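You operate a simulated robot arm through the tools that you are given. There is no shell and no other tool. Be economical: measure what you need, move in short steps, check, and stop when the job is done.

You are at the controls of a simulated robot arm. One attempt, no reset.

JOB
Dock the grey headset pack, switch on, dial the channel that it shows and set the volume to MID.
Fine: use slot two; don't press LINK; leave the other packs alone.

It is judged by the outcome, as a careful person would: the job done as asked, and still so three seconds after it is handed in. It fails if anything else is knocked over, pushed out of place, dropped, spilled or broken.

ROBOT AND FRAMES
A 6-joint arm with a two-finger parallel gripper, fixed in place. Base frame: the origin is at the foot of the arm, x ahead of it, y to its left, z up. Units: m, degrees, N and s.
With the tool pointing down near the work surface it reaches from about 0.24 to 0.64 m from the base axis. Its first joint turns from -66.0 to 66.0 degrees. Payload 2.7 kg.
Tool frame: the origin (TCP) lies between the finger pads and is the grasp point; the fingertips stand 0.023 m ahead of it; z points along the fingers, y is the line along which they close. Largest opening 0.094 m; finger width 0.038, thickness 0.01; the body of the gripper, 0.054 by 0.096 m, starts 0.039 m behind the TCP.
Orientation is that of the tool frame in the base frame, as [roll, pitch, yaw] about the fixed x, y, z axes, in that order (R = Rz(yaw) Ry(pitch) Rx(roll)). With the fingers straight down and closing along the base's y, the tool's x points along the base's -x, its y along +y and its z along -z.

CONTROLS
- The arm moves only by the tool drive_tool. Its argument "plan" is a list that holds one entry, the list of rows, each a list of 6 numbers: the shift along the tool's x, y, z in units of 20 mm (1.0 is 20 mm), then the turn, a rotation vector about the tool's x, y, z in units of 5 degrees (1.0 is 5 degrees). In form: [[[tx, ty, tz, wx, wy, wz], ...]]. A call has 1 to 8 rows; each row shifts and turns the commanded pose from where the row before left it, along the tool's axes as they then stand. "hand" is the gripper command, from -1 (shut) to 1 (fully open), values between in proportion, set as the call begins (left out, the last holds). A call with a number of a shift or a turn outside -1 to 1 is refused whole. Each row takes 0.2 s and may step no farther than 0.05 m and 8.6 degrees from the row before; otherwise, or with a gripper value out of range, the whole call is refused. Where a pose cannot be reached the arm comes as near as it can. A force on the tool above 90 N (or 10 N above the force at the start of the call, whichever is more), or a blocked arm, ends the call early, and 0.2 s more pass. The fingers move at their own pace (about 0.045 m/s each) and stop on an object; they squeeze with about 21 N. The grip force told is the motor's: it shows also when the fingers shut on nothing. Time passes only in rows, and 0.2 s behind the last, so rows that do not move let the fingers close. The reply holds the time, the measured pose of the TCP, the force on the tool along the base axes, the opening and the grip force, in the units named above and with some noise, with the torque about the TCP (base axes, N m) and any sound that the robot's microphone picked up.
- Cameras (640 x 400 px; columns grow to the right, rows downward): "scene" is fixed at [0.0654, -0.4229, 1.4056]; the picture's right is [0.86, -0.51, 0.00], its down [-0.28, -0.47, -0.84] and it looks along [0.43, 0.72, -0.55] (base axes); focal length 320 px, centre (320, 200). "wrist" rides on the gripper at [0.086, 0.016, -0.074] in the tool frame; the picture's right is [-0.18, 0.98, 0.00], its down [-0.58, -0.11, -0.81] and it looks along [-0.79, -0.15, 0.59] (tool axes); focal length 243 px, centre (320, 200). There is no depth. A picture from a camera that has moved, and an enlarged one, comes with that camera's place and axes in the base frame and with its lens.
- grab_frame(camera): a new picture of that camera. The clock stands still meanwhile.
- zoom(camera, box): a new picture of the part [left, top, right, bottom] of that camera's present view, enlarged. The clock stands still meanwhile.
- job_done(): hands the job in; it is judged then, once.

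Work in short steps. Places have to be worked out from the pictures, the camera data and where the tool is seen: move nearer, look again, correct. Check each grasp and each placing, and mend what went wrong. You have 120 turns and 76 pictures in all, those below and enlarged ones among them. Open the gripper and draw the arm clear of the work before you hand the job in, unless the task says otherwise; then end with one line.

The tools are called after ">>>" by a JSON object that holds its "fn" and its "kwargs". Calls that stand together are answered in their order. drive_tool: Moves the arm, as the interface text tells. Its arguments: {"type":"object","properties":{"plan":{"type":"array","items":{"type":"array","items":{"type":"array","items":{"type":"number"}}}},"hand":{"type":"number"}},"required":["plan"]} The other tools are called the same way: grab_frame (camera) takes a picture; zoom (camera, box) takes an enlarged picture of a part of a camera's view; job_done () hands the job in.

At the start:

```text
time_s: 0.0
position: [0.4223, -0.0285, 1.2379]
tcp_rot: [-180.0, 0.0, -179.9]
force: [-0.2, 1.0, 0.2]
moment: [-0.01, 0.0, 0.01]
gripper_width: 0.0943
finger_force: 0.0
```

scene: 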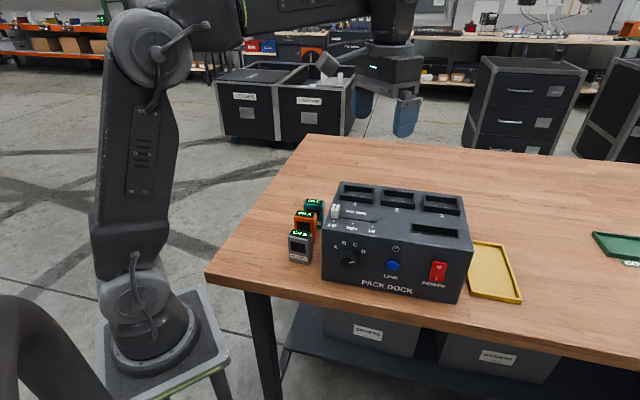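
wrist: 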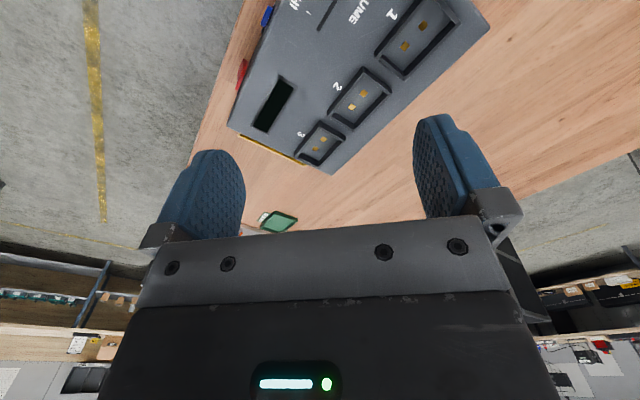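

The dock sits on the table ahead with three packs to its left. I'll zoom in on the packs and on the dock's controls.

>>> {"fn": "zoom", "kwargs": {"camera": "scene", "box": [270, 180, 370, 280]}}

>>> {"fn": "zoom", "kwargs": {"camera": "scene", "box": [310, 170, 480, 305]}}

```text
4.00 times, centred on (320, 230) of scene
camera zoom: at [0.0654, -0.4229, 1.4056], right [0.86, -0.51, 0.0], down [-0.28, -0.47, -0.84], along [0.43, 0.72, -0.55], focal length 1282 px, centre (320, 80)
```

zoom: 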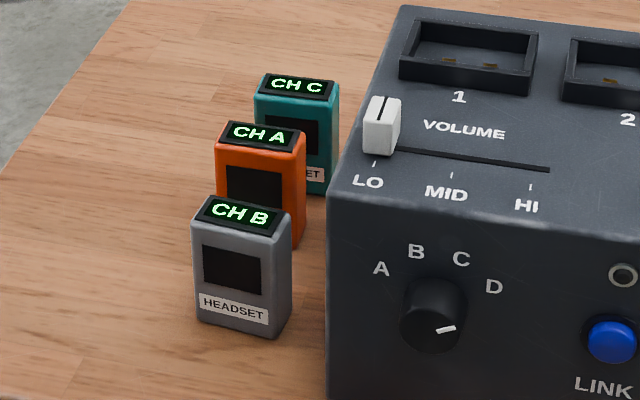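

```text
2.96 times, centred on (395, 238) of scene
camera zoom: at [0.0654, -0.4229, 1.4056], right [0.86, -0.51, 0.0], down [-0.28, -0.47, -0.84], along [0.43, 0.72, -0.55], focal length 950 px, centre (98, 89)
```

zoom: 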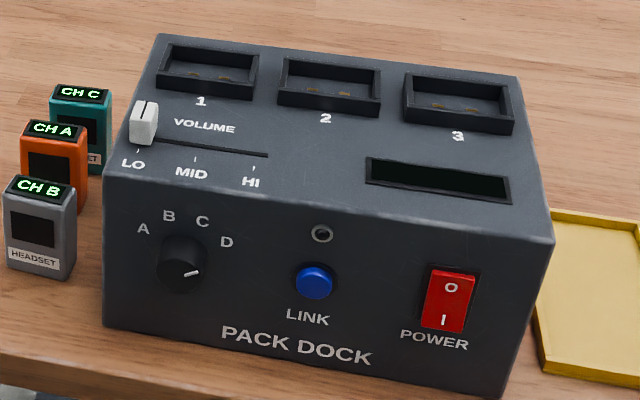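

Estimates so far: table z≈0.87, and the dock top is ≈1.01 with its front running along (0.73,-0.68). Grey pack (CH B) is near (0.316,0.085), its top at ≈0.944. I'll yaw the tool to line up with the dock and pack while lowering.

>>> {"fn": "drive_tool", "kwargs": {"plan": [[[0.3, 0.3, 0.4, 0, 0, 1], [0, 0, 0.4, 0, 0, 1], [0, 0, 0.4, 0, 0, 1], [0, 0, 0.4, 0, 0, 1], [0, 0, 0.4, 0, 0, 1], [0, 0, 0.4, 0, 0, 1], [0, 0, 0.4, 0, 0, 1], [0, 0, 0.4, 0, 0, 1]]], "hand": 0.6}}

```text
time_s: 1.8
position: [0.4174, -0.0232, 1.1734]
tcp_rot: [-180.0, 0.0, 139.9]
force: [-0.1, -0.5, 0.0]
moment: [0.01, 0.01, 0.01]
gripper_width: 0.0751
finger_force: 0.1
```

Yaw is right apart from about 3°. I'll move over the grey pack at z≈1.09.

>>> {"fn": "drive_tool", "kwargs": {"plan": [[[0, 0, 0, 0, 0, 0.6], [1, 0.07, 0.4, 0, 0, 0], [1, 0.07, 0.6, 0, 0, 0], [1, 0.07, 0.6, 0, 0, 0], [1, 0.07, 0.6, 0, 0, 0], [1, 0.07, 0.6, 0, 0, 0], [1, 0.07, 0.6, 0, 0, 0], [1, 0.07, 0.6, 0, 0, 0]]]}}

>>> {"fn": "grab_frame", "kwargs": {"camera": "wrist"}}

>>> {"fn": "grab_frame", "kwargs": {"camera": "scene"}}

```text
time_s: 3.6
position: [0.3207, 0.0775, 1.0935]
tcp_rot: [-179.9, -0.1, 137.0]
force: [-0.5, -0.5, 0.5]
moment: [0.01, -0.02, 0.0]
gripper_width: 0.0753
finger_force: 0.1
```

```text
71 pictures are left
camera wrist: at [0.2681, 0.1489, 1.1676], right [0.81, 0.59, 0.0], down [0.35, -0.48, 0.81], along [0.48, -0.65, -0.59], focal length 243 px, centre (320, 200)
```

wrist: 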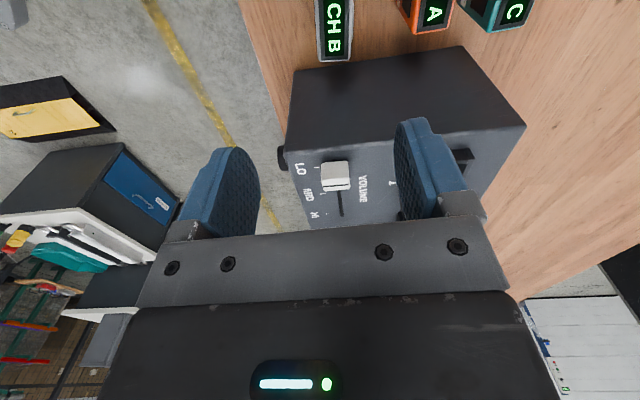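

```text
70 pictures are left
```

scene: 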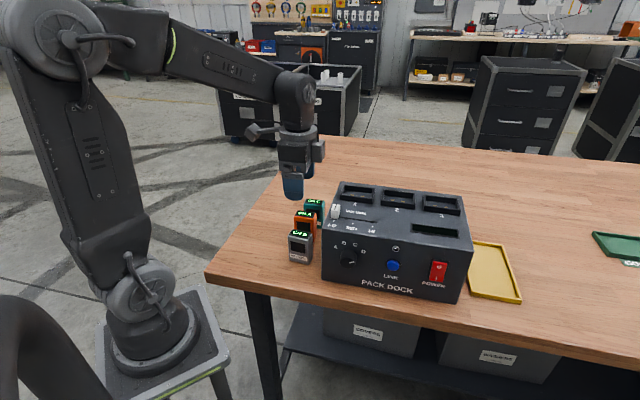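

The wrist view puts the pack centre near (0.320,0.093). I'll shift there and descend to z≈1.0, keeping the tips above the packs, then look again.

>>> {"fn": "drive_tool", "kwargs": {"plan": [[[0.52, 0.4, 0.67, 0, 0, 0], [0, 0, 1, 0, 0, 0], [0, 0, 1, 0, 0, 0], [0, 0, 1, 0, 0, 0], [0, 0, 0.9, 0, 0, 0]]]}}

>>> {"fn": "grab_frame", "kwargs": {"camera": "wrist"}}

>>> {"fn": "zoom", "kwargs": {"camera": "scene", "box": [260, 180, 360, 280]}}

```text
time_s: 4.8
position: [0.3187, 0.0915, 1.0017]
tcp_rot: [180.0, 0.0, 137.1]
force: [0.3, 0.5, -0.5]
moment: [0.03, 0.0, -0.03]
gripper_width: 0.0753
finger_force: 0.0
```

```text
69 pictures are left
camera wrist: at [0.2659, 0.1624, 1.0767], right [0.81, 0.59, 0.0], down [0.35, -0.48, 0.81], along [0.48, -0.65, -0.59], focal length 243 px, centre (320, 200)
```

wrist: 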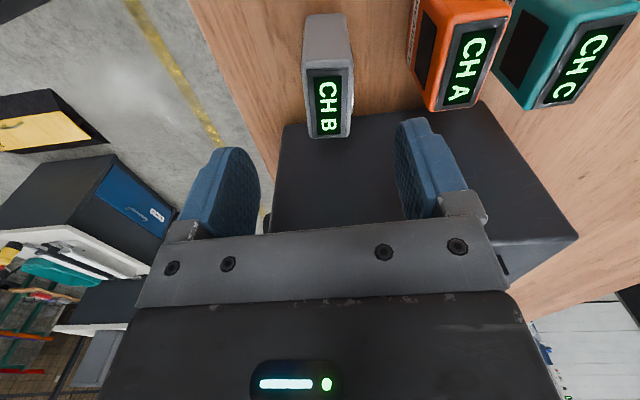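

```text
4.00 times, centred on (310, 230) of scene
camera zoom: at [0.0654, -0.4229, 1.4056], right [0.86, -0.51, 0.0], down [-0.28, -0.47, -0.84], along [0.43, 0.72, -0.55], focal length 1282 px, centre (360, 80)
```

zoom: 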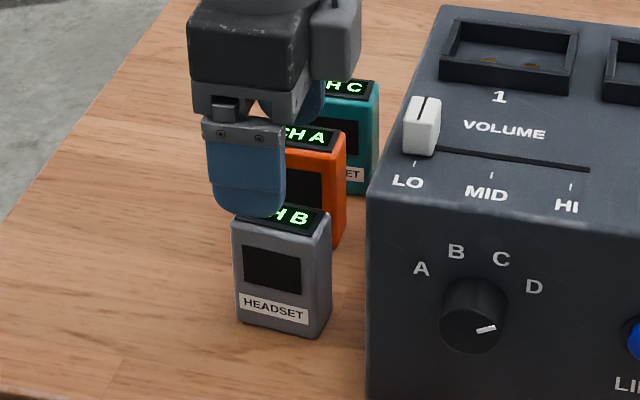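

The pack is yawed about -50°, so I add a 6° turn. I then descend until the fingertips just straddle the pack top.

>>> {"fn": "drive_tool", "kwargs": {"plan": [[[0, 0, 0, 0, 0, 0.6], [0, 0.1, 0, 0, 0, 0.6], [0, 0, 0.8, 0, 0, 0], [0, 0, 0.8, 0, 0, 0], [0, 0, 0.7, 0, 0, 0]]]}}

>>> {"fn": "grab_frame", "kwargs": {"camera": "wrist"}}

>>> {"fn": "zoom", "kwargs": {"camera": "scene", "box": [260, 180, 360, 280]}}

```text
time_s: 6.0
position: [0.3203, 0.0934, 0.9561]
tcp_rot: [180.0, -0.1, 131.0]
force: [-0.5, 0.4, -0.8]
moment: [-0.01, 0.0, 0.01]
gripper_width: 0.0753
finger_force: 0.1
```

```text
67 pictures are left
camera wrist: at [0.2757, 0.1688, 1.0313], right [0.86, 0.51, 0.0], down [0.3, -0.51, 0.81], along [0.41, -0.7, -0.59], focal length 243 px, centre (320, 200)
```

wrist: 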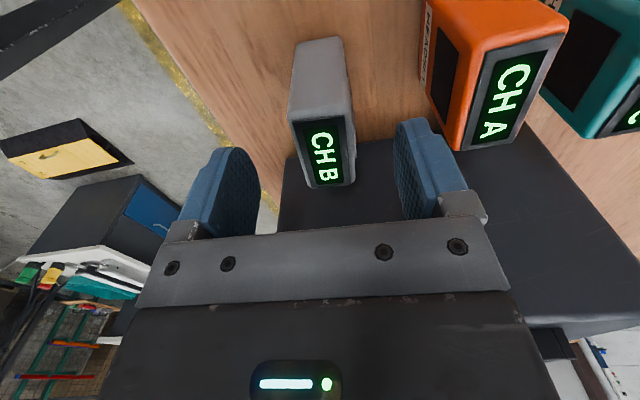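

```text
4.00 times, centred on (310, 230) of scene
camera zoom: at [0.0654, -0.4229, 1.4056], right [0.86, -0.51, 0.0], down [-0.28, -0.47, -0.84], along [0.43, 0.72, -0.55], focal length 1282 px, centre (360, 80)
```

zoom: 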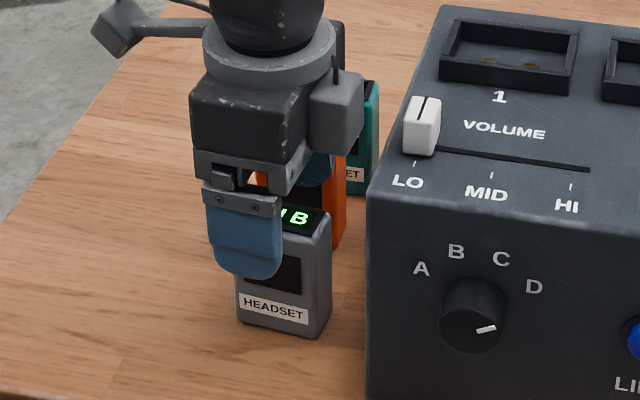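

Triangulation puts the TCP within about 5 mm of the pack's centre, and its top is at ≈0.94. I'll descend to z≈0.93, where the orange pack is about 20 mm clear of the back finger, and then close.

>>> {"fn": "drive_tool", "kwargs": {"plan": [[[0, 0.15, 0.5, 0, 0, 0], [0, 0, 0.5, 0, 0, 0], [0, 0, 0.3, 0, 0, 0]]]}}

>>> {"fn": "grab_frame", "kwargs": {"camera": "wrist"}}

```text
time_s: 6.8
position: [0.3223, 0.0965, 0.93]
tcp_rot: [180.0, -0.1, 131.0]
force: [0.5, -0.1, -0.6]
moment: [0.01, -0.02, 0.01]
gripper_width: 0.0753
finger_force: 0.1
```

```text
65 pictures are left
camera wrist: at [0.2777, 0.1707, 1.0046], right [0.86, 0.51, 0.0], down [0.3, -0.51, 0.81], along [0.41, -0.7, -0.59], focal length 243 px, centre (320, 200)
```

wrist: 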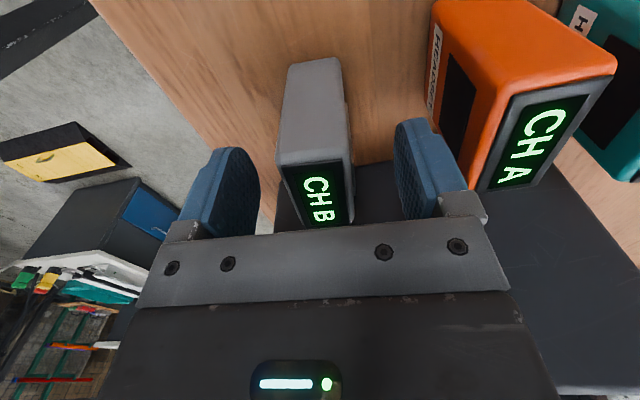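

The pack sits between the fingers, about 5 mm toward tool +x. I'll nudge over and close.

>>> {"fn": "drive_tool", "kwargs": {"plan": [[[0.25, 0, 0, 0, 0, 0], [0, 0, 0, 0, 0, 0], [0, 0, 0, 0, 0, 0], [0, 0, 0, 0, 0, 0], [0, 0, 0, 0, 0, 0]]], "hand": -1}}

>>> {"fn": "grab_frame", "kwargs": {"camera": "wrist"}}

```text
time_s: 8.0
position: [0.3208, 0.0987, 0.9293]
tcp_rot: [180.0, 0.1, 131.0]
force: [-2.1, 0.2, -0.2]
moment: [0.04, 0.07, 0.04]
gripper_width: 0.0299
finger_force: 20.9
```

```text
64 pictures are left
camera wrist: at [0.2747, 0.1746, 1.0044], right [0.86, 0.51, 0.0], down [0.3, -0.51, 0.81], along [0.41, -0.7, -0.59], focal length 243 px, centre (320, 200)
```

wrist: 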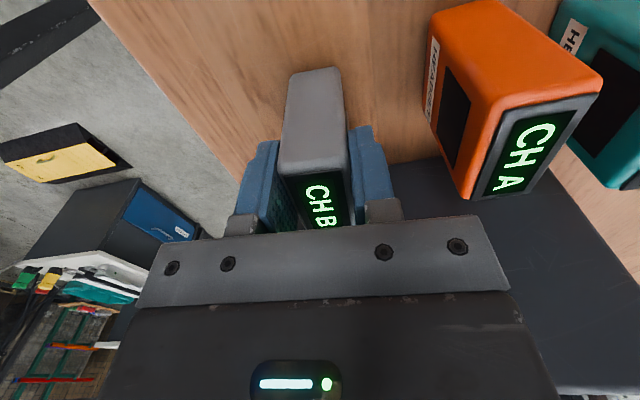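

Gripped firmly, with a pack thickness of about 30 mm. Now I lift straight up.

>>> {"fn": "drive_tool", "kwargs": {"plan": [[[0, 0, -0.5, 0, 0, 0], [0, 0, -1, 0, 0, 0], [0, 0, -1, 0, 0, 0], [0, 0, -1.3, 0, 0, 0], [0, 0, -1.3, 0, 0, 0], [0, 0, -1.3, 0, 0, 0], [0, 0, -1.3, 0, 0, 0], [0, 0, -1.3, 0, 0, 0]]]}}

```text
refused: -1.3 is not a number from -1 to 1
```

The limit is ±1 per number, so I'll redo the lift.

>>> {"fn": "drive_tool", "kwargs": {"plan": [[[0, 0, -0.5, 0, 0, 0], [0, 0, -1, 0, 0, 0], [0, 0, -1, 0, 0, 0], [0, 0, -1, 0, 0, 0], [0, 0, -1, 0, 0, 0], [0, 0, -1, 0, 0, 0], [0, 0, -1, 0, 0, 0], [0, 0, -1, 0, 0, 0]]]}}

>>> {"fn": "drive_tool", "kwargs": {"plan": [[[0, 0, -1, 0, 0, 0], [0, 0, -1, 0, 0, 0], [0, 0, -0.5, 0, 0, -0.6], [0, 0, 0, 0, 0, -0.6]]]}}

>>> {"fn": "grab_frame", "kwargs": {"camera": "wrist"}}

>>> {"fn": "grab_frame", "kwargs": {"camera": "scene"}}

```text
time_s: 9.8
position: [0.3198, 0.1021, 1.081]
tcp_rot: [-179.9, 0.0, 131.1]
force: [0.1, -0.1, -1.8]
moment: [-0.03, 0.0, 0.02]
gripper_width: 0.0298
finger_force: 21.0
```

```text
time_s: 10.8
position: [0.321, 0.1007, 1.1307]
tcp_rot: [-180.0, 0.1, 137.0]
force: [0.0, -1.0, -1.5]
moment: [-0.01, -0.01, -0.03]
gripper_width: 0.03
finger_force: 21.6
```

```text
63 pictures are left
camera wrist: at [0.2677, 0.1707, 1.2054], right [0.81, 0.59, 0.0], down [0.35, -0.48, 0.81], along [0.48, -0.65, -0.59], focal length 243 px, centre (320, 200)
```

wrist: 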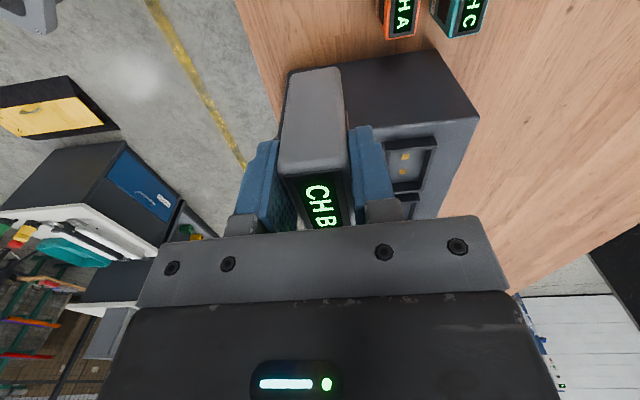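

```text
62 pictures are left
```

scene: 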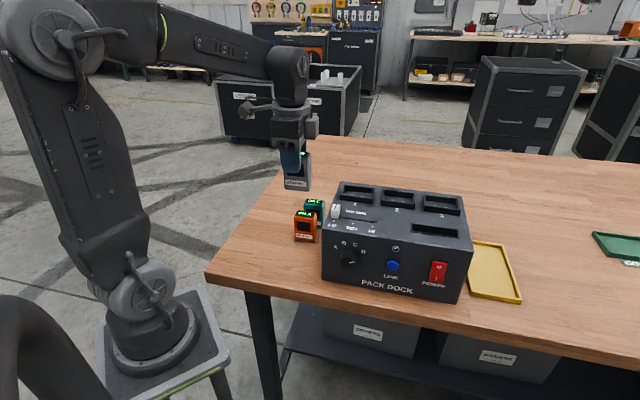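

Pack held securely, and the yaw is back to dock alignment. Carrying it over toward slot 2 at about (0.523, 0.006).

>>> {"fn": "drive_tool", "kwargs": {"plan": [[[-0.5, 0.4, 0, 0, 0, 0], [-1, 0.43, 0, 0, 0, 0], [-1, 0.43, 0, 0, 0, 0], [-1, 0.43, 0, 0, 0, 0], [-1, 0.43, 0, 0, 0, 0], [-1, 0.43, 0, 0, 0, 0], [-1, 0.43, 0, 0, 0, 0], [-1, 0.43, 0, 0, 0, 0]]]}}

>>> {"fn": "drive_tool", "kwargs": {"plan": [[[-1, 0, 0, 0, 0, 0], [-1, 0, 0, 0, 0, 0], [-0.6, 0, 0, 0, 0, 0], [-0.3, 0, 0, 0, 0, 0]]]}}

>>> {"fn": "grab_frame", "kwargs": {"camera": "wrist"}}

>>> {"fn": "zoom", "kwargs": {"camera": "scene", "box": [320, 100, 480, 260]}}

```text
time_s: 12.6
position: [0.4763, 0.0485, 1.131]
tcp_rot: [-180.0, 0.0, 137.1]
force: [0.4, 0.9, -0.9]
moment: [-0.02, 0.01, 0.02]
gripper_width: 0.0298
finger_force: 20.7
```

```text
time_s: 13.6
position: [0.5185, 0.0091, 1.1299]
tcp_rot: [-179.9, 0.1, 136.9]
force: [-0.3, 0.1, -1.9]
moment: [0.02, 0.02, 0.02]
gripper_width: 0.0296
finger_force: 21.7
```

```text
61 pictures are left
camera wrist: at [0.4659, 0.0791, 1.2045], right [0.81, 0.59, 0.0], down [0.35, -0.48, 0.81], along [0.48, -0.65, -0.59], focal length 243 px, centre (320, 200)
```

wrist: 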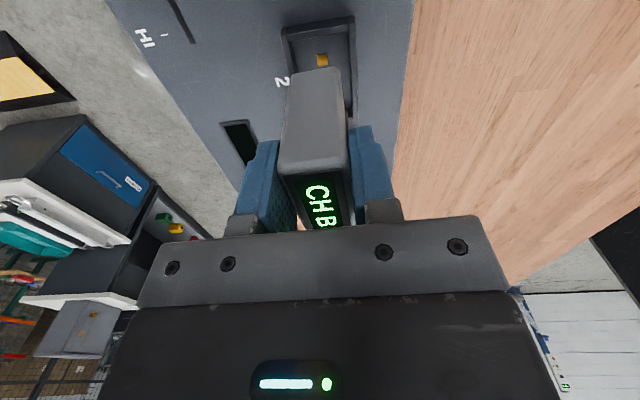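

```text
2.50 times, centred on (400, 180) of scene
camera zoom: at [0.0654, -0.4229, 1.4056], right [0.86, -0.51, 0.0], down [-0.28, -0.47, -0.84], along [0.43, 0.72, -0.55], focal length 801 px, centre (120, 250)
```

zoom: 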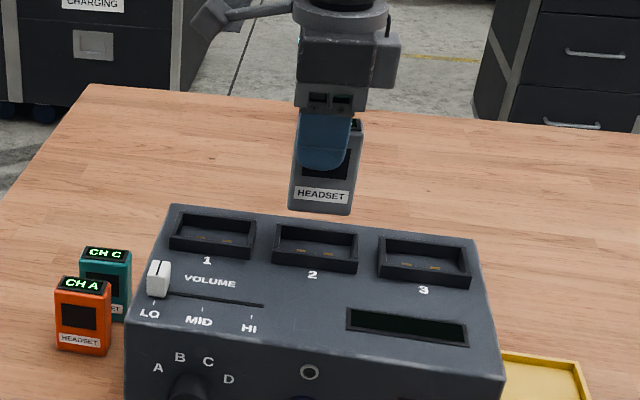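

The slot's near rim edge puts slot 2's centre near (0.525,0.005), with the dock axis at about -44.5°. I make small corrections, lower until the pack bottom is about 15 mm above the rim, and inspect closely.

>>> {"fn": "drive_tool", "kwargs": {"plan": [[[-0.37, 0.12, 0, 0, 0, 0.3], [0, 0, 0.6, 0, 0, 0], [0, 0, 0.6, 0, 0, 0], [0, 0, 0.5, 0, 0, 0]]]}}

>>> {"fn": "zoom", "kwargs": {"camera": "wrist", "box": [220, 0, 420, 125]}}

>>> {"fn": "zoom", "kwargs": {"camera": "scene", "box": [360, 150, 440, 220]}}

```text
time_s: 14.6
position: [0.5253, 0.0054, 1.0956]
tcp_rot: [-180.0, 0.0, 135.5]
force: [-0.5, 0.3, -2.1]
moment: [-0.02, 0.0, 0.0]
gripper_width: 0.0298
finger_force: 20.8
```

```text
3.20 times, centred on (320, 62) of wrist
camera zoom: at [0.4743, 0.0766, 1.1702], right [0.82, 0.57, 0.0], down [0.34, -0.49, 0.81], along [0.46, -0.66, -0.59], focal length 776 px, centre (320, 640)
```

zoom: 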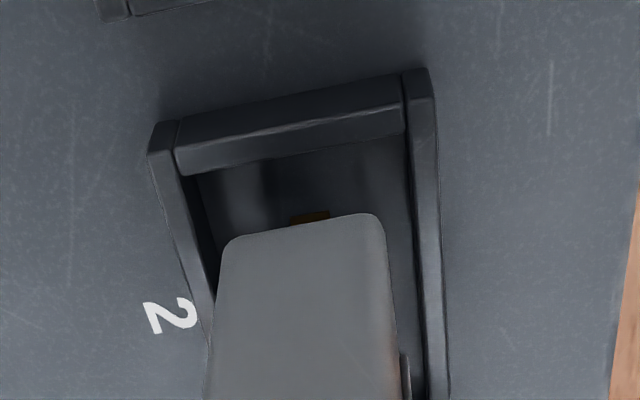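

```text
5.71 times, centred on (400, 185) of scene
camera zoom: at [0.0654, -0.4229, 1.4056], right [0.86, -0.51, 0.0], down [-0.28, -0.47, -0.84], along [0.43, 0.72, -0.55], focal length 1831 px, centre (-137, 286)
```

zoom: 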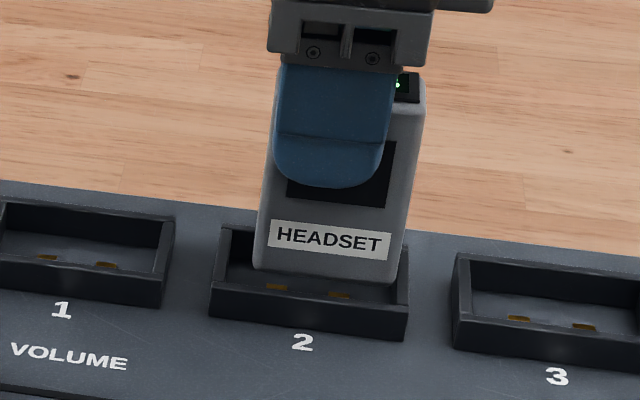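

The slot has roughly 5 mm of clearance all round and the pack is nearly centred. I make tiny corrections and lower gently, watching the force.

>>> {"fn": "drive_tool", "kwargs": {"plan": [[[0.07, -0.1, 0.2, 0, 0, 0.2], [0, 0, 0.4, 0, 0, 0], [0, 0, 0.4, 0, 0, 0], [0, 0, 0, 0, 0, 0]]]}}

>>> {"fn": "zoom", "kwargs": {"camera": "scene", "box": [360, 150, 440, 220]}}

```text
time_s: 15.6
position: [0.5233, 0.0051, 1.0775]
tcp_rot: [179.8, 0.2, 134.6]
force: [-2.9, -1.0, 15.9]
moment: [-0.16, 0.12, 0.03]
gripper_width: 0.0295
finger_force: 20.7
```

```text
5.71 times, centred on (400, 185) of scene
camera zoom: at [0.065, -0.423, 1.4056], right [0.86, -0.51, 0.0], down [-0.28, -0.47, -0.84], along [0.43, 0.72, -0.55], focal length 1831 px, centre (-137, 286)
```

zoom: 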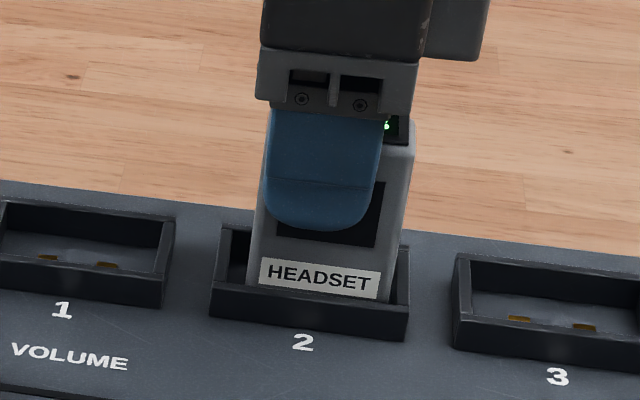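

Contact at 16 N, and the pack's bottom appears to be at the slot floor. I'll check with the wrist view before pressing further.

>>> {"fn": "zoom", "kwargs": {"camera": "wrist", "box": [220, 0, 420, 125]}}

>>> {"fn": "zoom", "kwargs": {"camera": "scene", "box": [380, 175, 420, 210]}}

```text
3.20 times, centred on (320, 62) of wrist
camera zoom: at [0.4728, 0.0768, 1.1529], right [0.83, 0.56, 0.0], down [0.33, -0.49, 0.81], along [0.45, -0.67, -0.59], focal length 776 px, centre (320, 640)
```

zoom: 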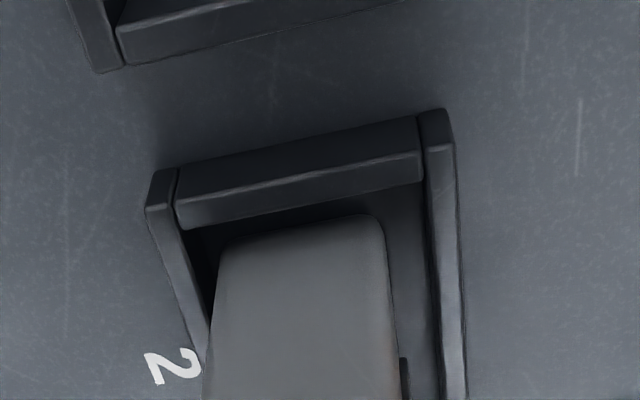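

```text
11.43 times, centred on (400, 192) of scene
camera zoom: at [0.065, -0.423, 1.4056], right [0.86, -0.51, 0.0], down [-0.28, -0.47, -0.84], along [0.43, 0.72, -0.55], focal length 3662 px, centre (-594, 286)
```

zoom: 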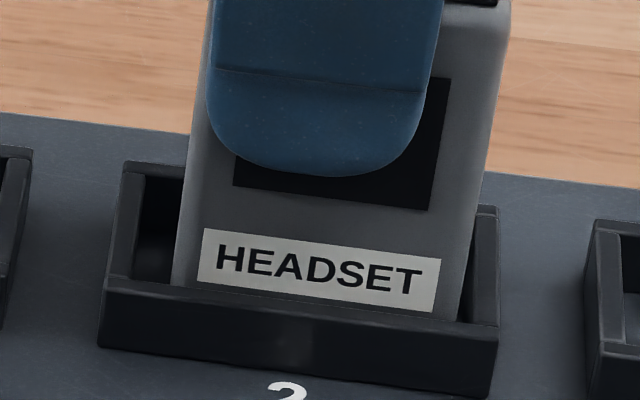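

About 10 mm of the pack is hidden below the rim, which fits it being on the floor. I'll press slightly more to see whether anything still gives.

>>> {"fn": "drive_tool", "kwargs": {"plan": [[[0, 0, 0.1, 0, 0, 0], [0, 0, 0.1, 0, 0, 0], [0, 0, 0, 0, 0, 0]]]}}

>>> {"fn": "zoom", "kwargs": {"camera": "scene", "box": [370, 160, 450, 230]}}

```text
time_s: 16.4
position: [0.5226, 0.0044, 1.0707]
tcp_rot: [-180.0, 0.0, 134.5]
force: [2.4, -0.9, 13.0]
moment: [-0.18, -0.22, 0.05]
gripper_width: 0.0297
finger_force: 21.1
```

```text
5.71 times, centred on (410, 195) of scene
camera zoom: at [0.0652, -0.423, 1.4056], right [0.86, -0.51, 0.0], down [-0.28, -0.47, -0.84], along [0.43, 0.72, -0.55], focal length 1831 px, centre (-194, 229)
```

zoom: 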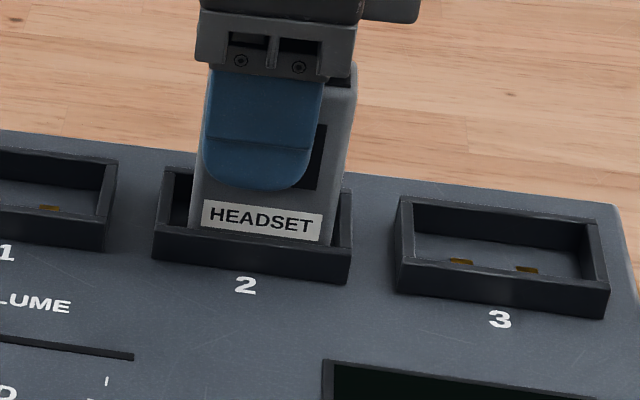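

The fingers slid about 7 mm down the pack while the pack itself stayed put, so it is on the slot floor. I ease off upward slightly, open, and check.

>>> {"fn": "drive_tool", "kwargs": {"plan": [[[0, 0, -0.05, 0, 0, 0], [0, 0, 0, 0, 0, 0], [0, 0, 0, 0, 0, 0]]], "hand": 0.2}}

>>> {"fn": "drive_tool", "kwargs": {"plan": [[[0, 0, -0.5, 0, 0, 0], [0, 0, -1, 0, 0, 0], [0, 0, -1, 0, 0, 0], [0, 0, -1, 0, 0, 0]]]}}

>>> {"fn": "zoom", "kwargs": {"camera": "scene", "box": [320, 150, 480, 300]}}

>>> {"fn": "grab_frame", "kwargs": {"camera": "wrist"}}

```text
time_s: 17.2
position: [0.5217, 0.0036, 1.0721]
tcp_rot: [-180.0, 0.0, 134.4]
force: [0.0, -0.8, -1.2]
moment: [0.01, -0.02, -0.02]
gripper_width: 0.0567
finger_force: 0.1
```

```text
time_s: 18.2
position: [0.5241, 0.0045, 1.1433]
tcp_rot: [-180.0, -0.1, 134.5]
force: [-0.1, -0.4, -0.1]
moment: [0.01, -0.02, -0.02]
gripper_width: 0.0562
finger_force: 0.1
```

```text
2.67 times, centred on (400, 225) of scene
camera zoom: at [0.0654, -0.4229, 1.4056], right [0.86, -0.51, 0.0], down [-0.28, -0.47, -0.84], along [0.43, 0.72, -0.55], focal length 855 px, centre (107, 133)
```

zoom: 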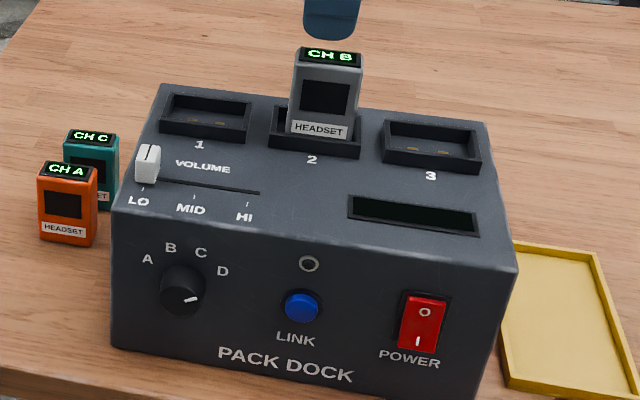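

```text
52 pictures are left
camera wrist: at [0.4738, 0.0771, 1.2181], right [0.83, 0.56, 0.0], down [0.33, -0.49, 0.81], along [0.45, -0.67, -0.59], focal length 243 px, centre (320, 200)
```

wrist: 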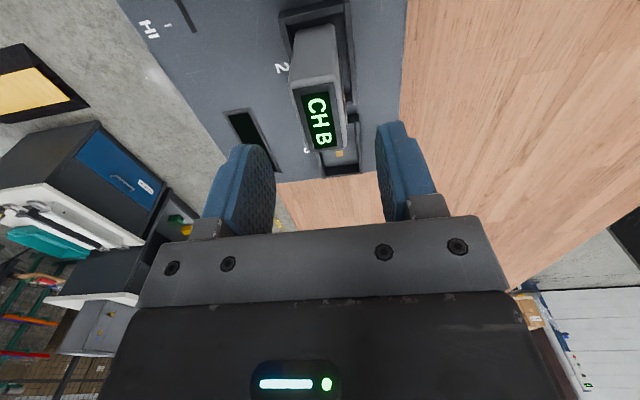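

The pack stands in slot 2. I'll take a close look to confirm it's fully seated.

>>> {"fn": "zoom", "kwargs": {"camera": "scene", "box": [370, 160, 430, 215]}}

>>> {"fn": "zoom", "kwargs": {"camera": "wrist", "box": [260, 0, 380, 75]}}

```text
7.27 times, centred on (400, 188) of scene
camera zoom: at [0.0654, -0.4229, 1.4056], right [0.86, -0.51, 0.0], down [-0.28, -0.47, -0.84], along [0.43, 0.72, -0.55], focal length 2331 px, centre (-262, 291)
```

zoom: 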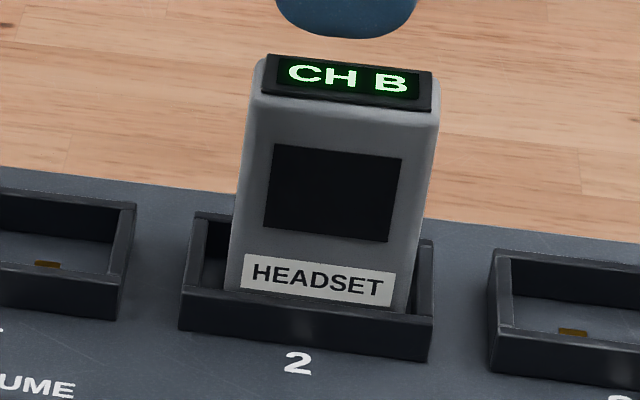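

```text
5.33 times, centred on (320, 38) of wrist
camera zoom: at [0.4738, 0.0771, 1.2181], right [0.83, 0.56, 0.0], down [0.33, -0.49, 0.81], along [0.45, -0.67, -0.59], focal length 1294 px, centre (320, 1067)
```

zoom: 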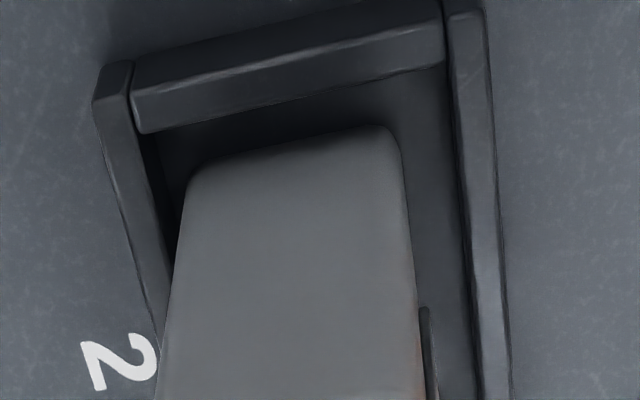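

The pack is seated and upright. Next is the volume slider: the knob triangulates to about (0.373,0.030) with its top at 1.031. I move above it at the current height, then look.

>>> {"fn": "drive_tool", "kwargs": {"plan": [[[0.775, -0.56, 0, 0, 0, 0], [0.775, -0.56, 0, 0, 0, 0], [0.775, -0.56, 0, 0, 0, 0], [0.775, -0.56, 0, 0, 0, 0], [0.775, -0.56, 0, 0, 0, 0], [0.775, -0.56, 0, 0, 0, 0], [0.775, -0.56, 0.6, 0, 0, 0], [0.775, -0.56, 1, 0, 0, 0]]]}}

>>> {"fn": "grab_frame", "kwargs": {"camera": "wrist"}}

>>> {"fn": "zoom", "kwargs": {"camera": "scene", "box": [310, 150, 410, 250]}}

```text
time_s: 20.0
position: [0.3713, 0.0303, 1.1118]
tcp_rot: [180.0, 0.1, 134.6]
force: [-0.8, -0.9, -0.3]
moment: [-0.02, 0.03, -0.02]
gripper_width: 0.0567
finger_force: 0.0
```

```text
49 pictures are left
camera wrist: at [0.3224, 0.1028, 1.1866], right [0.83, 0.56, 0.0], down [0.33, -0.49, 0.81], along [0.45, -0.67, -0.59], focal length 243 px, centre (320, 200)
```

wrist: 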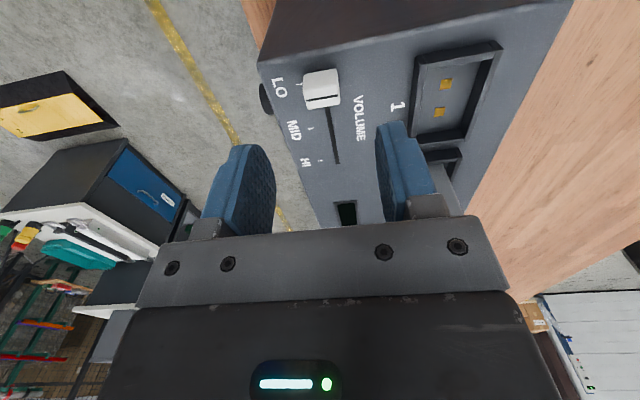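

```text
4.00 times, centred on (360, 200) of scene
camera zoom: at [0.0654, -0.4229, 1.4056], right [0.86, -0.51, 0.0], down [-0.28, -0.47, -0.84], along [0.43, 0.72, -0.55], focal length 1282 px, centre (160, 200)
```

zoom: 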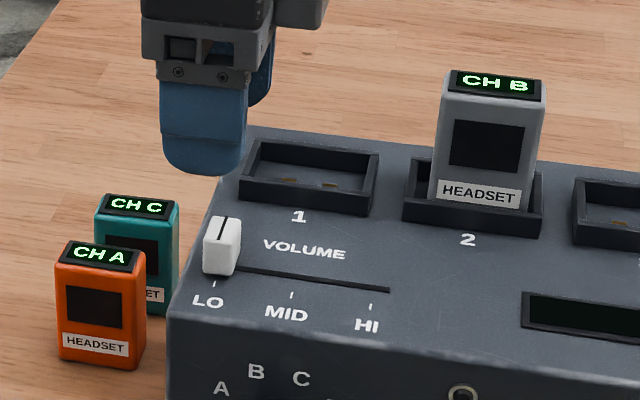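

The knob lies about 8 mm toward +u of the TCP and is centred across. I correct, lower to z≈1.065 and look again.

>>> {"fn": "drive_tool", "kwargs": {"plan": [[[-0.42, 0, 0.8, 0, 0, 0], [0, 0, 0.8, 0, 0, 0], [0, 0, 0.75, 0, 0, 0]]]}}

>>> {"fn": "zoom", "kwargs": {"camera": "wrist", "box": [220, 60, 420, 230]}}

>>> {"fn": "zoom", "kwargs": {"camera": "scene", "box": [310, 160, 390, 240]}}

```text
time_s: 20.8
position: [0.3775, 0.0246, 1.0644]
tcp_rot: [180.0, -0.1, 134.4]
force: [-0.6, 0.5, 0.4]
moment: [-0.02, 0.01, -0.03]
gripper_width: 0.0562
finger_force: 0.1
```

```text
2.35 times, centred on (320, 145) of wrist
camera zoom: at [0.3286, 0.0971, 1.1394], right [0.83, 0.56, 0.0], down [0.33, -0.49, 0.81], along [0.45, -0.67, -0.59], focal length 571 px, centre (320, 329)
```

zoom: 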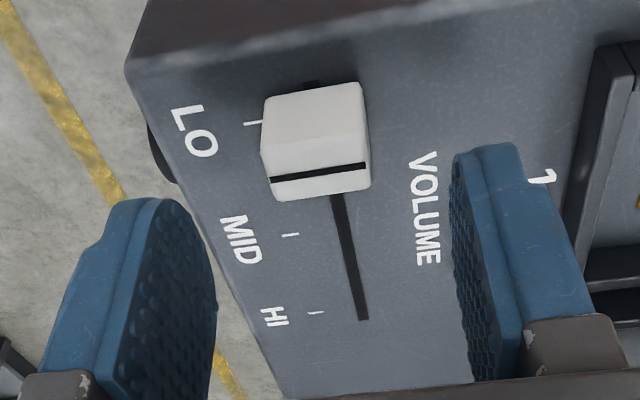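

```text
5.00 times, centred on (350, 200) of scene
camera zoom: at [0.0654, -0.4229, 1.4056], right [0.86, -0.51, 0.0], down [-0.28, -0.47, -0.84], along [0.43, 0.72, -0.55], focal length 1602 px, centre (170, 200)
```

zoom: 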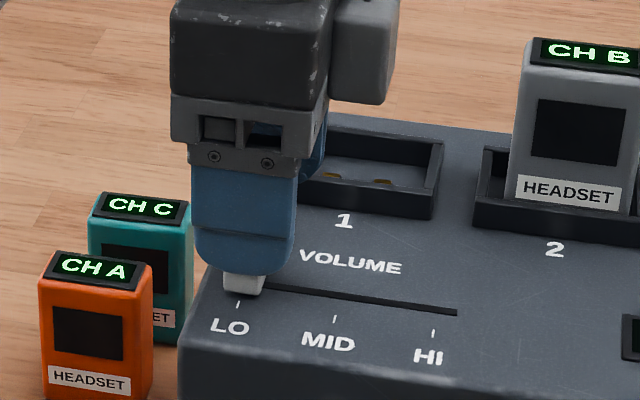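

Ticks in the tool frame: LO x≈0.003, MID x≈-0.037, HI x≈-0.078, so the spacing is 40.5 mm. The knob is at LO. I descend to z≈1.037 and grip the knob.

>>> {"fn": "drive_tool", "kwargs": {"plan": [[[0.12, 0, 0.5, 0, 0, 0], [0, 0, 0.5, 0, 0, 0], [0, 0, 0.35, 0, 0, 0]]]}}

>>> {"fn": "drive_tool", "kwargs": {"plan": [[[0, 0, 0, 0, 0, 0], [0, 0, 0, 0, 0, 0], [0, 0, 0, 0, 0, 0], [0, 0, 0, 0, 0, 0]]], "hand": -1}}

```text
time_s: 21.6
position: [0.3765, 0.0251, 1.0364]
tcp_rot: [180.0, 0.0, 134.5]
force: [0.2, -0.4, 0.0]
moment: [0.01, -0.03, -0.01]
gripper_width: 0.0563
finger_force: 0.0
```

```text
time_s: 22.6
position: [0.3781, 0.0256, 1.0369]
tcp_rot: [179.9, 0.0, 134.5]
force: [7.2, 7.2, -4.1]
moment: [0.02, -0.1, 0.17]
gripper_width: 0.0231
finger_force: 45.2
```

Knob gripped (23 mm wide). Now I slide about 40 mm along +u.

>>> {"fn": "drive_tool", "kwargs": {"plan": [[[-0.5, -0.05, 0, 0, 0, 0], [-0.5, 0, 0, 0, 0, 0], [-0.5, 0, 0, 0, 0, 0], [-0.5, 0, 0, 0, 0, 0], [0, 0, 0, 0, 0, 0]]]}}

>>> {"fn": "zoom", "kwargs": {"camera": "scene", "box": [310, 160, 410, 250]}}

>>> {"fn": "zoom", "kwargs": {"camera": "wrist", "box": [220, 60, 420, 230]}}

```text
time_s: 23.8
position: [0.4053, -0.0014, 1.0372]
tcp_rot: [179.8, 0.1, 134.5]
force: [23.6, 23.3, -6.9]
moment: [0.57, 0.36, 0.11]
gripper_width: 0.023
finger_force: 44.5
```

```text
4.44 times, centred on (360, 205) of scene
camera zoom: at [0.0661, -0.4223, 1.4058], right [0.86, -0.51, 0.0], down [-0.28, -0.47, -0.84], along [0.43, 0.72, -0.55], focal length 1424 px, centre (142, 178)
```

zoom: 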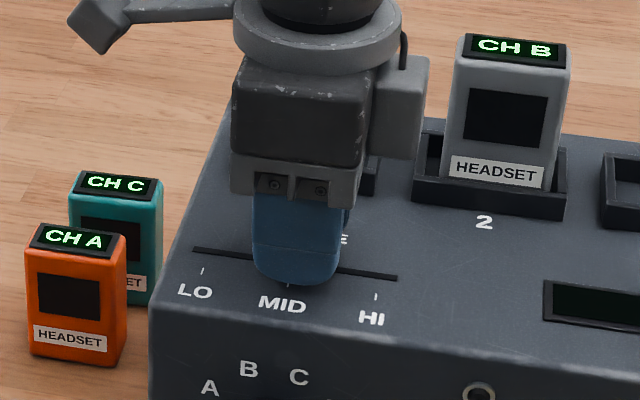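

```text
2.35 times, centred on (320, 145) of wrist
camera zoom: at [0.3551, 0.0705, 1.112], right [0.83, 0.56, 0.0], down [0.33, -0.49, 0.81], along [0.45, -0.67, -0.59], focal length 571 px, centre (320, 329)
```

zoom: 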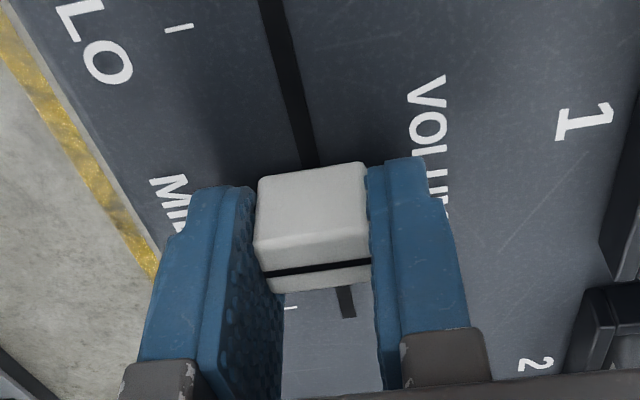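

Moved 38 mm with some sideways preload. I'll release the knob, rise, and check against the MID tick.

>>> {"fn": "drive_tool", "kwargs": {"plan": [[[0, 0.1, 0, 0, 0, 0], [0, 0, 0, 0, 0, 0], [0, 0, 0, 0, 0, 0]]], "hand": 0.2}}

>>> {"fn": "drive_tool", "kwargs": {"plan": [[[0, 0, -0.5, 0, 0, 0], [0, 0, -1, 0, 0, 0], [0, 0, -1, 0, 0, 0], [0, 0, -1, 0, 0, 0]]]}}

>>> {"fn": "zoom", "kwargs": {"camera": "wrist", "box": [260, 30, 380, 130]}}

>>> {"fn": "zoom", "kwargs": {"camera": "scene", "box": [320, 185, 390, 245]}}

```text
time_s: 24.6
position: [0.4038, -0.0024, 1.037]
tcp_rot: [-179.9, 0.0, 134.5]
force: [-0.4, 0.1, -0.3]
moment: [0.0, 0.0, 0.0]
gripper_width: 0.0563
finger_force: 0.0
```

```text
time_s: 25.6
position: [0.4047, -0.0023, 1.1065]
tcp_rot: [179.9, -0.1, 134.4]
force: [0.3, 0.0, -1.0]
moment: [-0.01, 0.0, 0.0]
gripper_width: 0.0563
finger_force: 0.2
```

```text
4.00 times, centred on (320, 80) of wrist
camera zoom: at [0.3557, 0.0705, 1.1821], right [0.83, 0.56, 0.0], down [0.33, -0.49, 0.81], along [0.45, -0.67, -0.59], focal length 970 px, centre (320, 680)
```

zoom: 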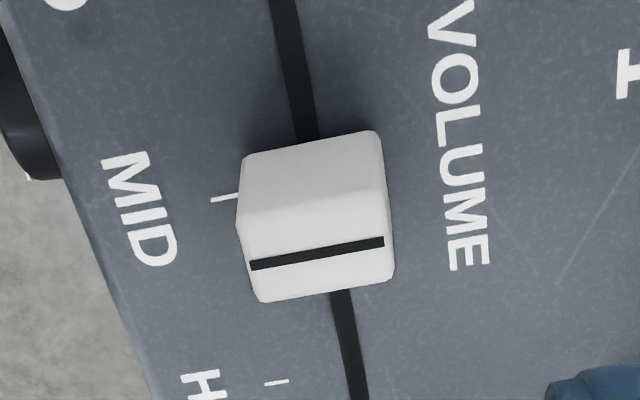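

```text
6.67 times, centred on (355, 215) of scene
camera zoom: at [0.0654, -0.4229, 1.4056], right [0.86, -0.51, 0.0], down [-0.28, -0.47, -0.84], along [0.43, 0.72, -0.55], focal length 2136 px, centre (87, 100)
```

zoom: 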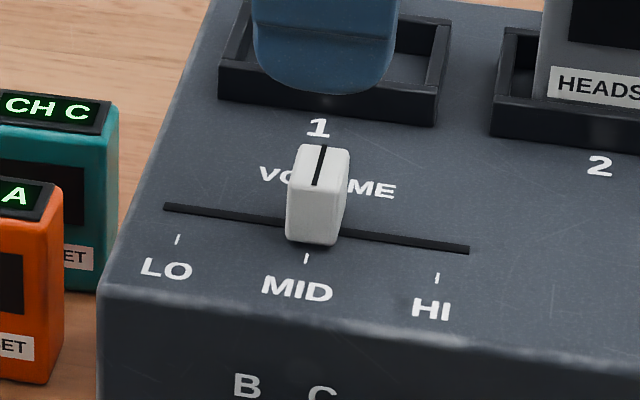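

The volume knob is within about 1 mm of MID. Next I study the front panel, zooming in on the dial and the power switch.

>>> {"fn": "zoom", "kwargs": {"camera": "scene", "box": [325, 230, 385, 280]}}

>>> {"fn": "zoom", "kwargs": {"camera": "scene", "box": [410, 245, 470, 295]}}

```text
8.00 times, centred on (355, 255) of scene
camera zoom: at [0.0654, -0.4229, 1.4056], right [0.86, -0.51, 0.0], down [-0.28, -0.47, -0.84], along [0.43, 0.72, -0.55], focal length 2564 px, centre (40, -240)
```

zoom: 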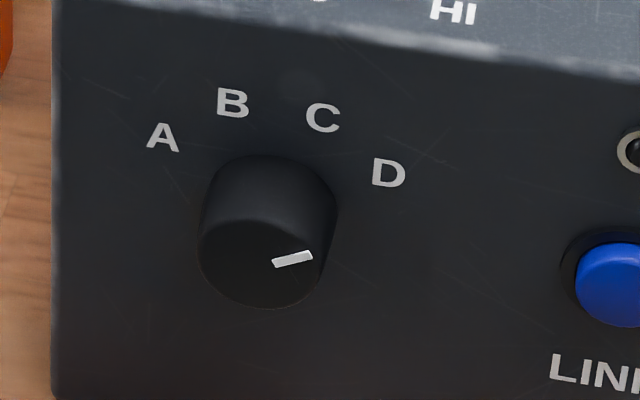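

```text
8.00 times, centred on (440, 270) of scene
camera zoom: at [0.0654, -0.4229, 1.4056], right [0.86, -0.51, 0.0], down [-0.28, -0.47, -0.84], along [0.43, 0.72, -0.55], focal length 2564 px, centre (-640, -360)
```

zoom: 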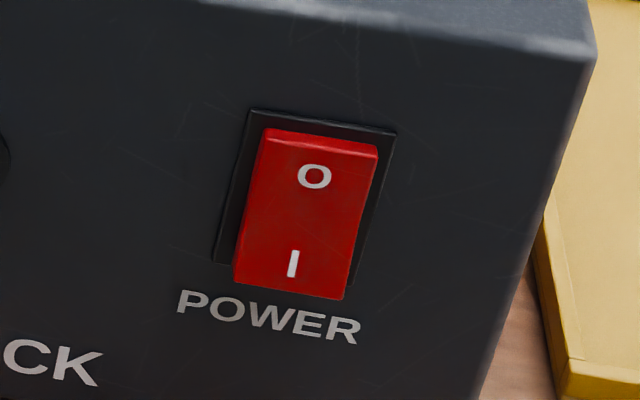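

The dial pointer is at D (letters at about ±21°/±63°), so it needs about 84° counter-clockwise to reach B. I retreat in front of the panel with the gripper closed, ready to tilt the tool horizontal.

>>> {"fn": "drive_tool", "kwargs": {"plan": [[[0, -0.5, -0.5, 0, 0, 0], [-0.4, -1, -0.4, 0, 0, 0], [-0.6, -1, -0.4, 0, 0, 0], [-0.6, -1, -0.3, 0, 0, 0], [-0.6, -1, 0, 0, 0, 0], [-0.6, -1, 0, 0, 0, 0], [-0.6, -1, 0, 0, 0, 0], [-0.6, -1, 0, 0, 0, 0]]], "hand": -1}}

>>> {"fn": "drive_tool", "kwargs": {"plan": [[[0, 0, 0, 0, 0, 1], [0, 0, 0, 0, 0, 1], [0, 0, 0, 0, 0, 1], [0, 0, 0, 0, 0, 1], [0, 0, 0, 0, 0, 1], [0, 0, 0, 0, 0, 1], [0, 0, 0, 0, 0, 1], [0, 0, 0, 0, 0, 1]]]}}

>>> {"fn": "drive_tool", "kwargs": {"plan": [[[0, 0, 0, 0, 0, 1], [0, 0, 0, 0, 0, 1], [0, 0, 0, 0, 0, 1], [0, 0, 0, 0, 0, 1], [0, 0, 0, 0, 0, 1], [0, 0, 0, 0, 0, 1], [0, 0, 0, 0, 0, 1], [0, 0, 0, 0, 0, 1]]]}}

```text
time_s: 27.4
position: [0.3544, -0.1656, 1.1365]
tcp_rot: [180.0, 0.0, 134.5]
force: [0.0, 0.2, -0.1]
moment: [0.03, 0.01, -0.03]
gripper_width: 0.0
finger_force: 21.2
```

```text
time_s: 29.2
position: [0.3548, -0.1656, 1.1396]
tcp_rot: [-180.0, -0.1, 94.5]
force: [-0.3, 0.7, 0.7]
moment: [-0.02, -0.01, -0.04]
gripper_width: 0.0001
finger_force: 21.2
```

```text
time_s: 31.0
position: [0.3542, -0.1639, 1.1381]
tcp_rot: [-180.0, 0.0, 54.4]
force: [-1.1, 0.5, 0.1]
moment: [0.02, 0.0, 0.03]
gripper_width: 0.0
finger_force: 21.3
```

Yaw works. I finish it and begin pitching about the tool y axis.

>>> {"fn": "drive_tool", "kwargs": {"plan": [[[0, 0, 0, 0, 0, 0.94], [0, 0, 0, 0, 0, 0.94], [0, 0, 0, 0, 1, 0], [0, 0, 0, 0, 1, 0], [0, 0, 0, 0, 1, 0], [0, 0, 0, 0, 1, 0], [0, 0, 0, 0, 1, 0], [0, 0, 0, 0, 1, 0]]]}}

>>> {"fn": "grab_frame", "kwargs": {"camera": "scene"}}

```text
time_s: 32.8
position: [0.3539, -0.1648, 1.1397]
tcp_rot: [180.0, -30.1, 45.1]
force: [0.3, -0.6, -0.1]
moment: [0.01, 0.03, 0.0]
gripper_width: 0.0
finger_force: 20.9
```

```text
39 pictures are left
```

scene: 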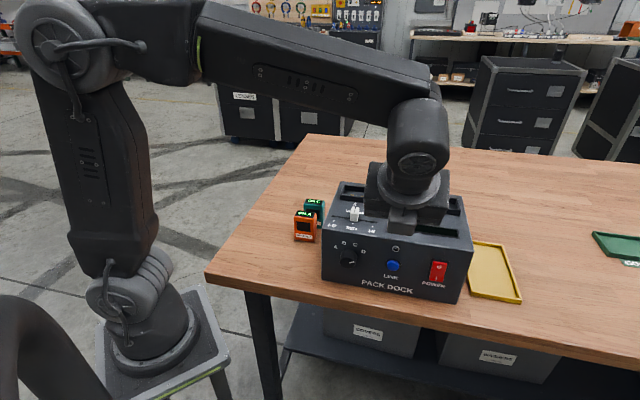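

Tilt is tracking well, so I continue toward horizontal.

>>> {"fn": "drive_tool", "kwargs": {"plan": [[[0, 0, 0, 0, 1, 0], [0, 0, 0, 0, 1, 0], [0, 0, 0, 0, 1, 0], [0, 0, 0, 0, 1, 0], [0, 0, 0, 0, 1, 0], [0, 0, 0, 0, 1, 0], [0, 0, 0, 0, 1, 0], [0, 0, 0, 0, 1, 0]]]}}

>>> {"fn": "drive_tool", "kwargs": {"plan": [[[0, 0, 0, 0, 1, 0], [0, 0, 0, 0, 1, 0], [0, 0, 0, 0, 1, 0]]]}}

>>> {"fn": "grab_frame", "kwargs": {"camera": "wrist"}}

>>> {"fn": "grab_frame", "kwargs": {"camera": "scene"}}

```text
time_s: 34.6
position: [0.3546, -0.1653, 1.1392]
tcp_rot: [179.9, -70.1, 45.1]
force: [-0.1, -0.2, 0.3]
moment: [0.0, 0.0, 0.03]
gripper_width: 0.0001
finger_force: 20.7
```

```text
time_s: 35.4
position: [0.3538, -0.1642, 1.1381]
tcp_rot: [179.5, -85.1, 45.5]
force: [-0.2, 0.6, -0.3]
moment: [0.03, -0.01, -0.01]
gripper_width: 0.0
finger_force: 20.8
```

```text
38 pictures are left
camera wrist: at [0.3178, -0.2236, 1.2319], right [0.68, -0.71, -0.18], down [-0.68, -0.53, -0.51], along [0.26, 0.47, -0.84], focal length 243 px, centre (320, 200)
```

wrist: 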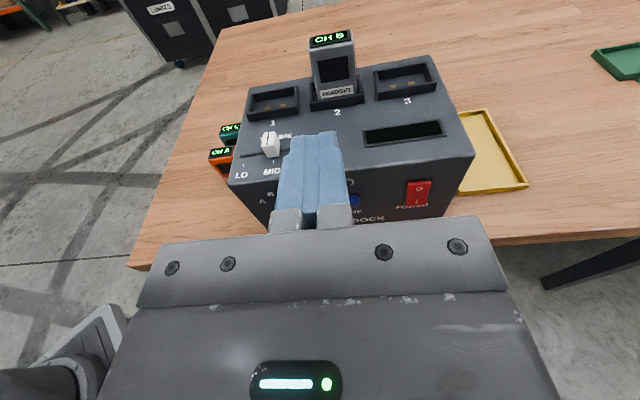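

```text
37 pictures are left
```

scene: 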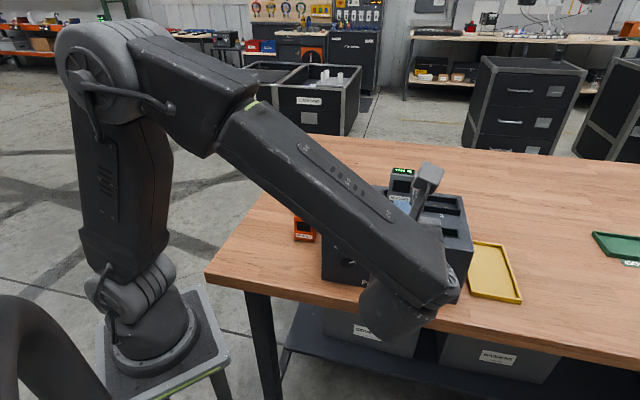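

The tool is now nearly horizontal and pointing at the panel. This view confirms the front face at v≈0.240, u from 0.227 to 0.512. I zoom on the power rocker to locate it.

>>> {"fn": "zoom", "kwargs": {"camera": "wrist", "box": [340, 140, 480, 230]}}

```text
4.44 times, centred on (410, 185) of wrist
camera zoom: at [0.3178, -0.2236, 1.2319], right [0.68, -0.71, -0.18], down [-0.68, -0.53, -0.51], along [0.26, 0.47, -0.84], focal length 1078 px, centre (-80, 267)
```

zoom: 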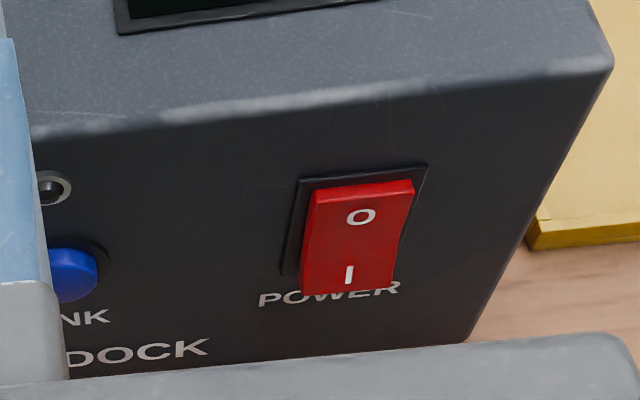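

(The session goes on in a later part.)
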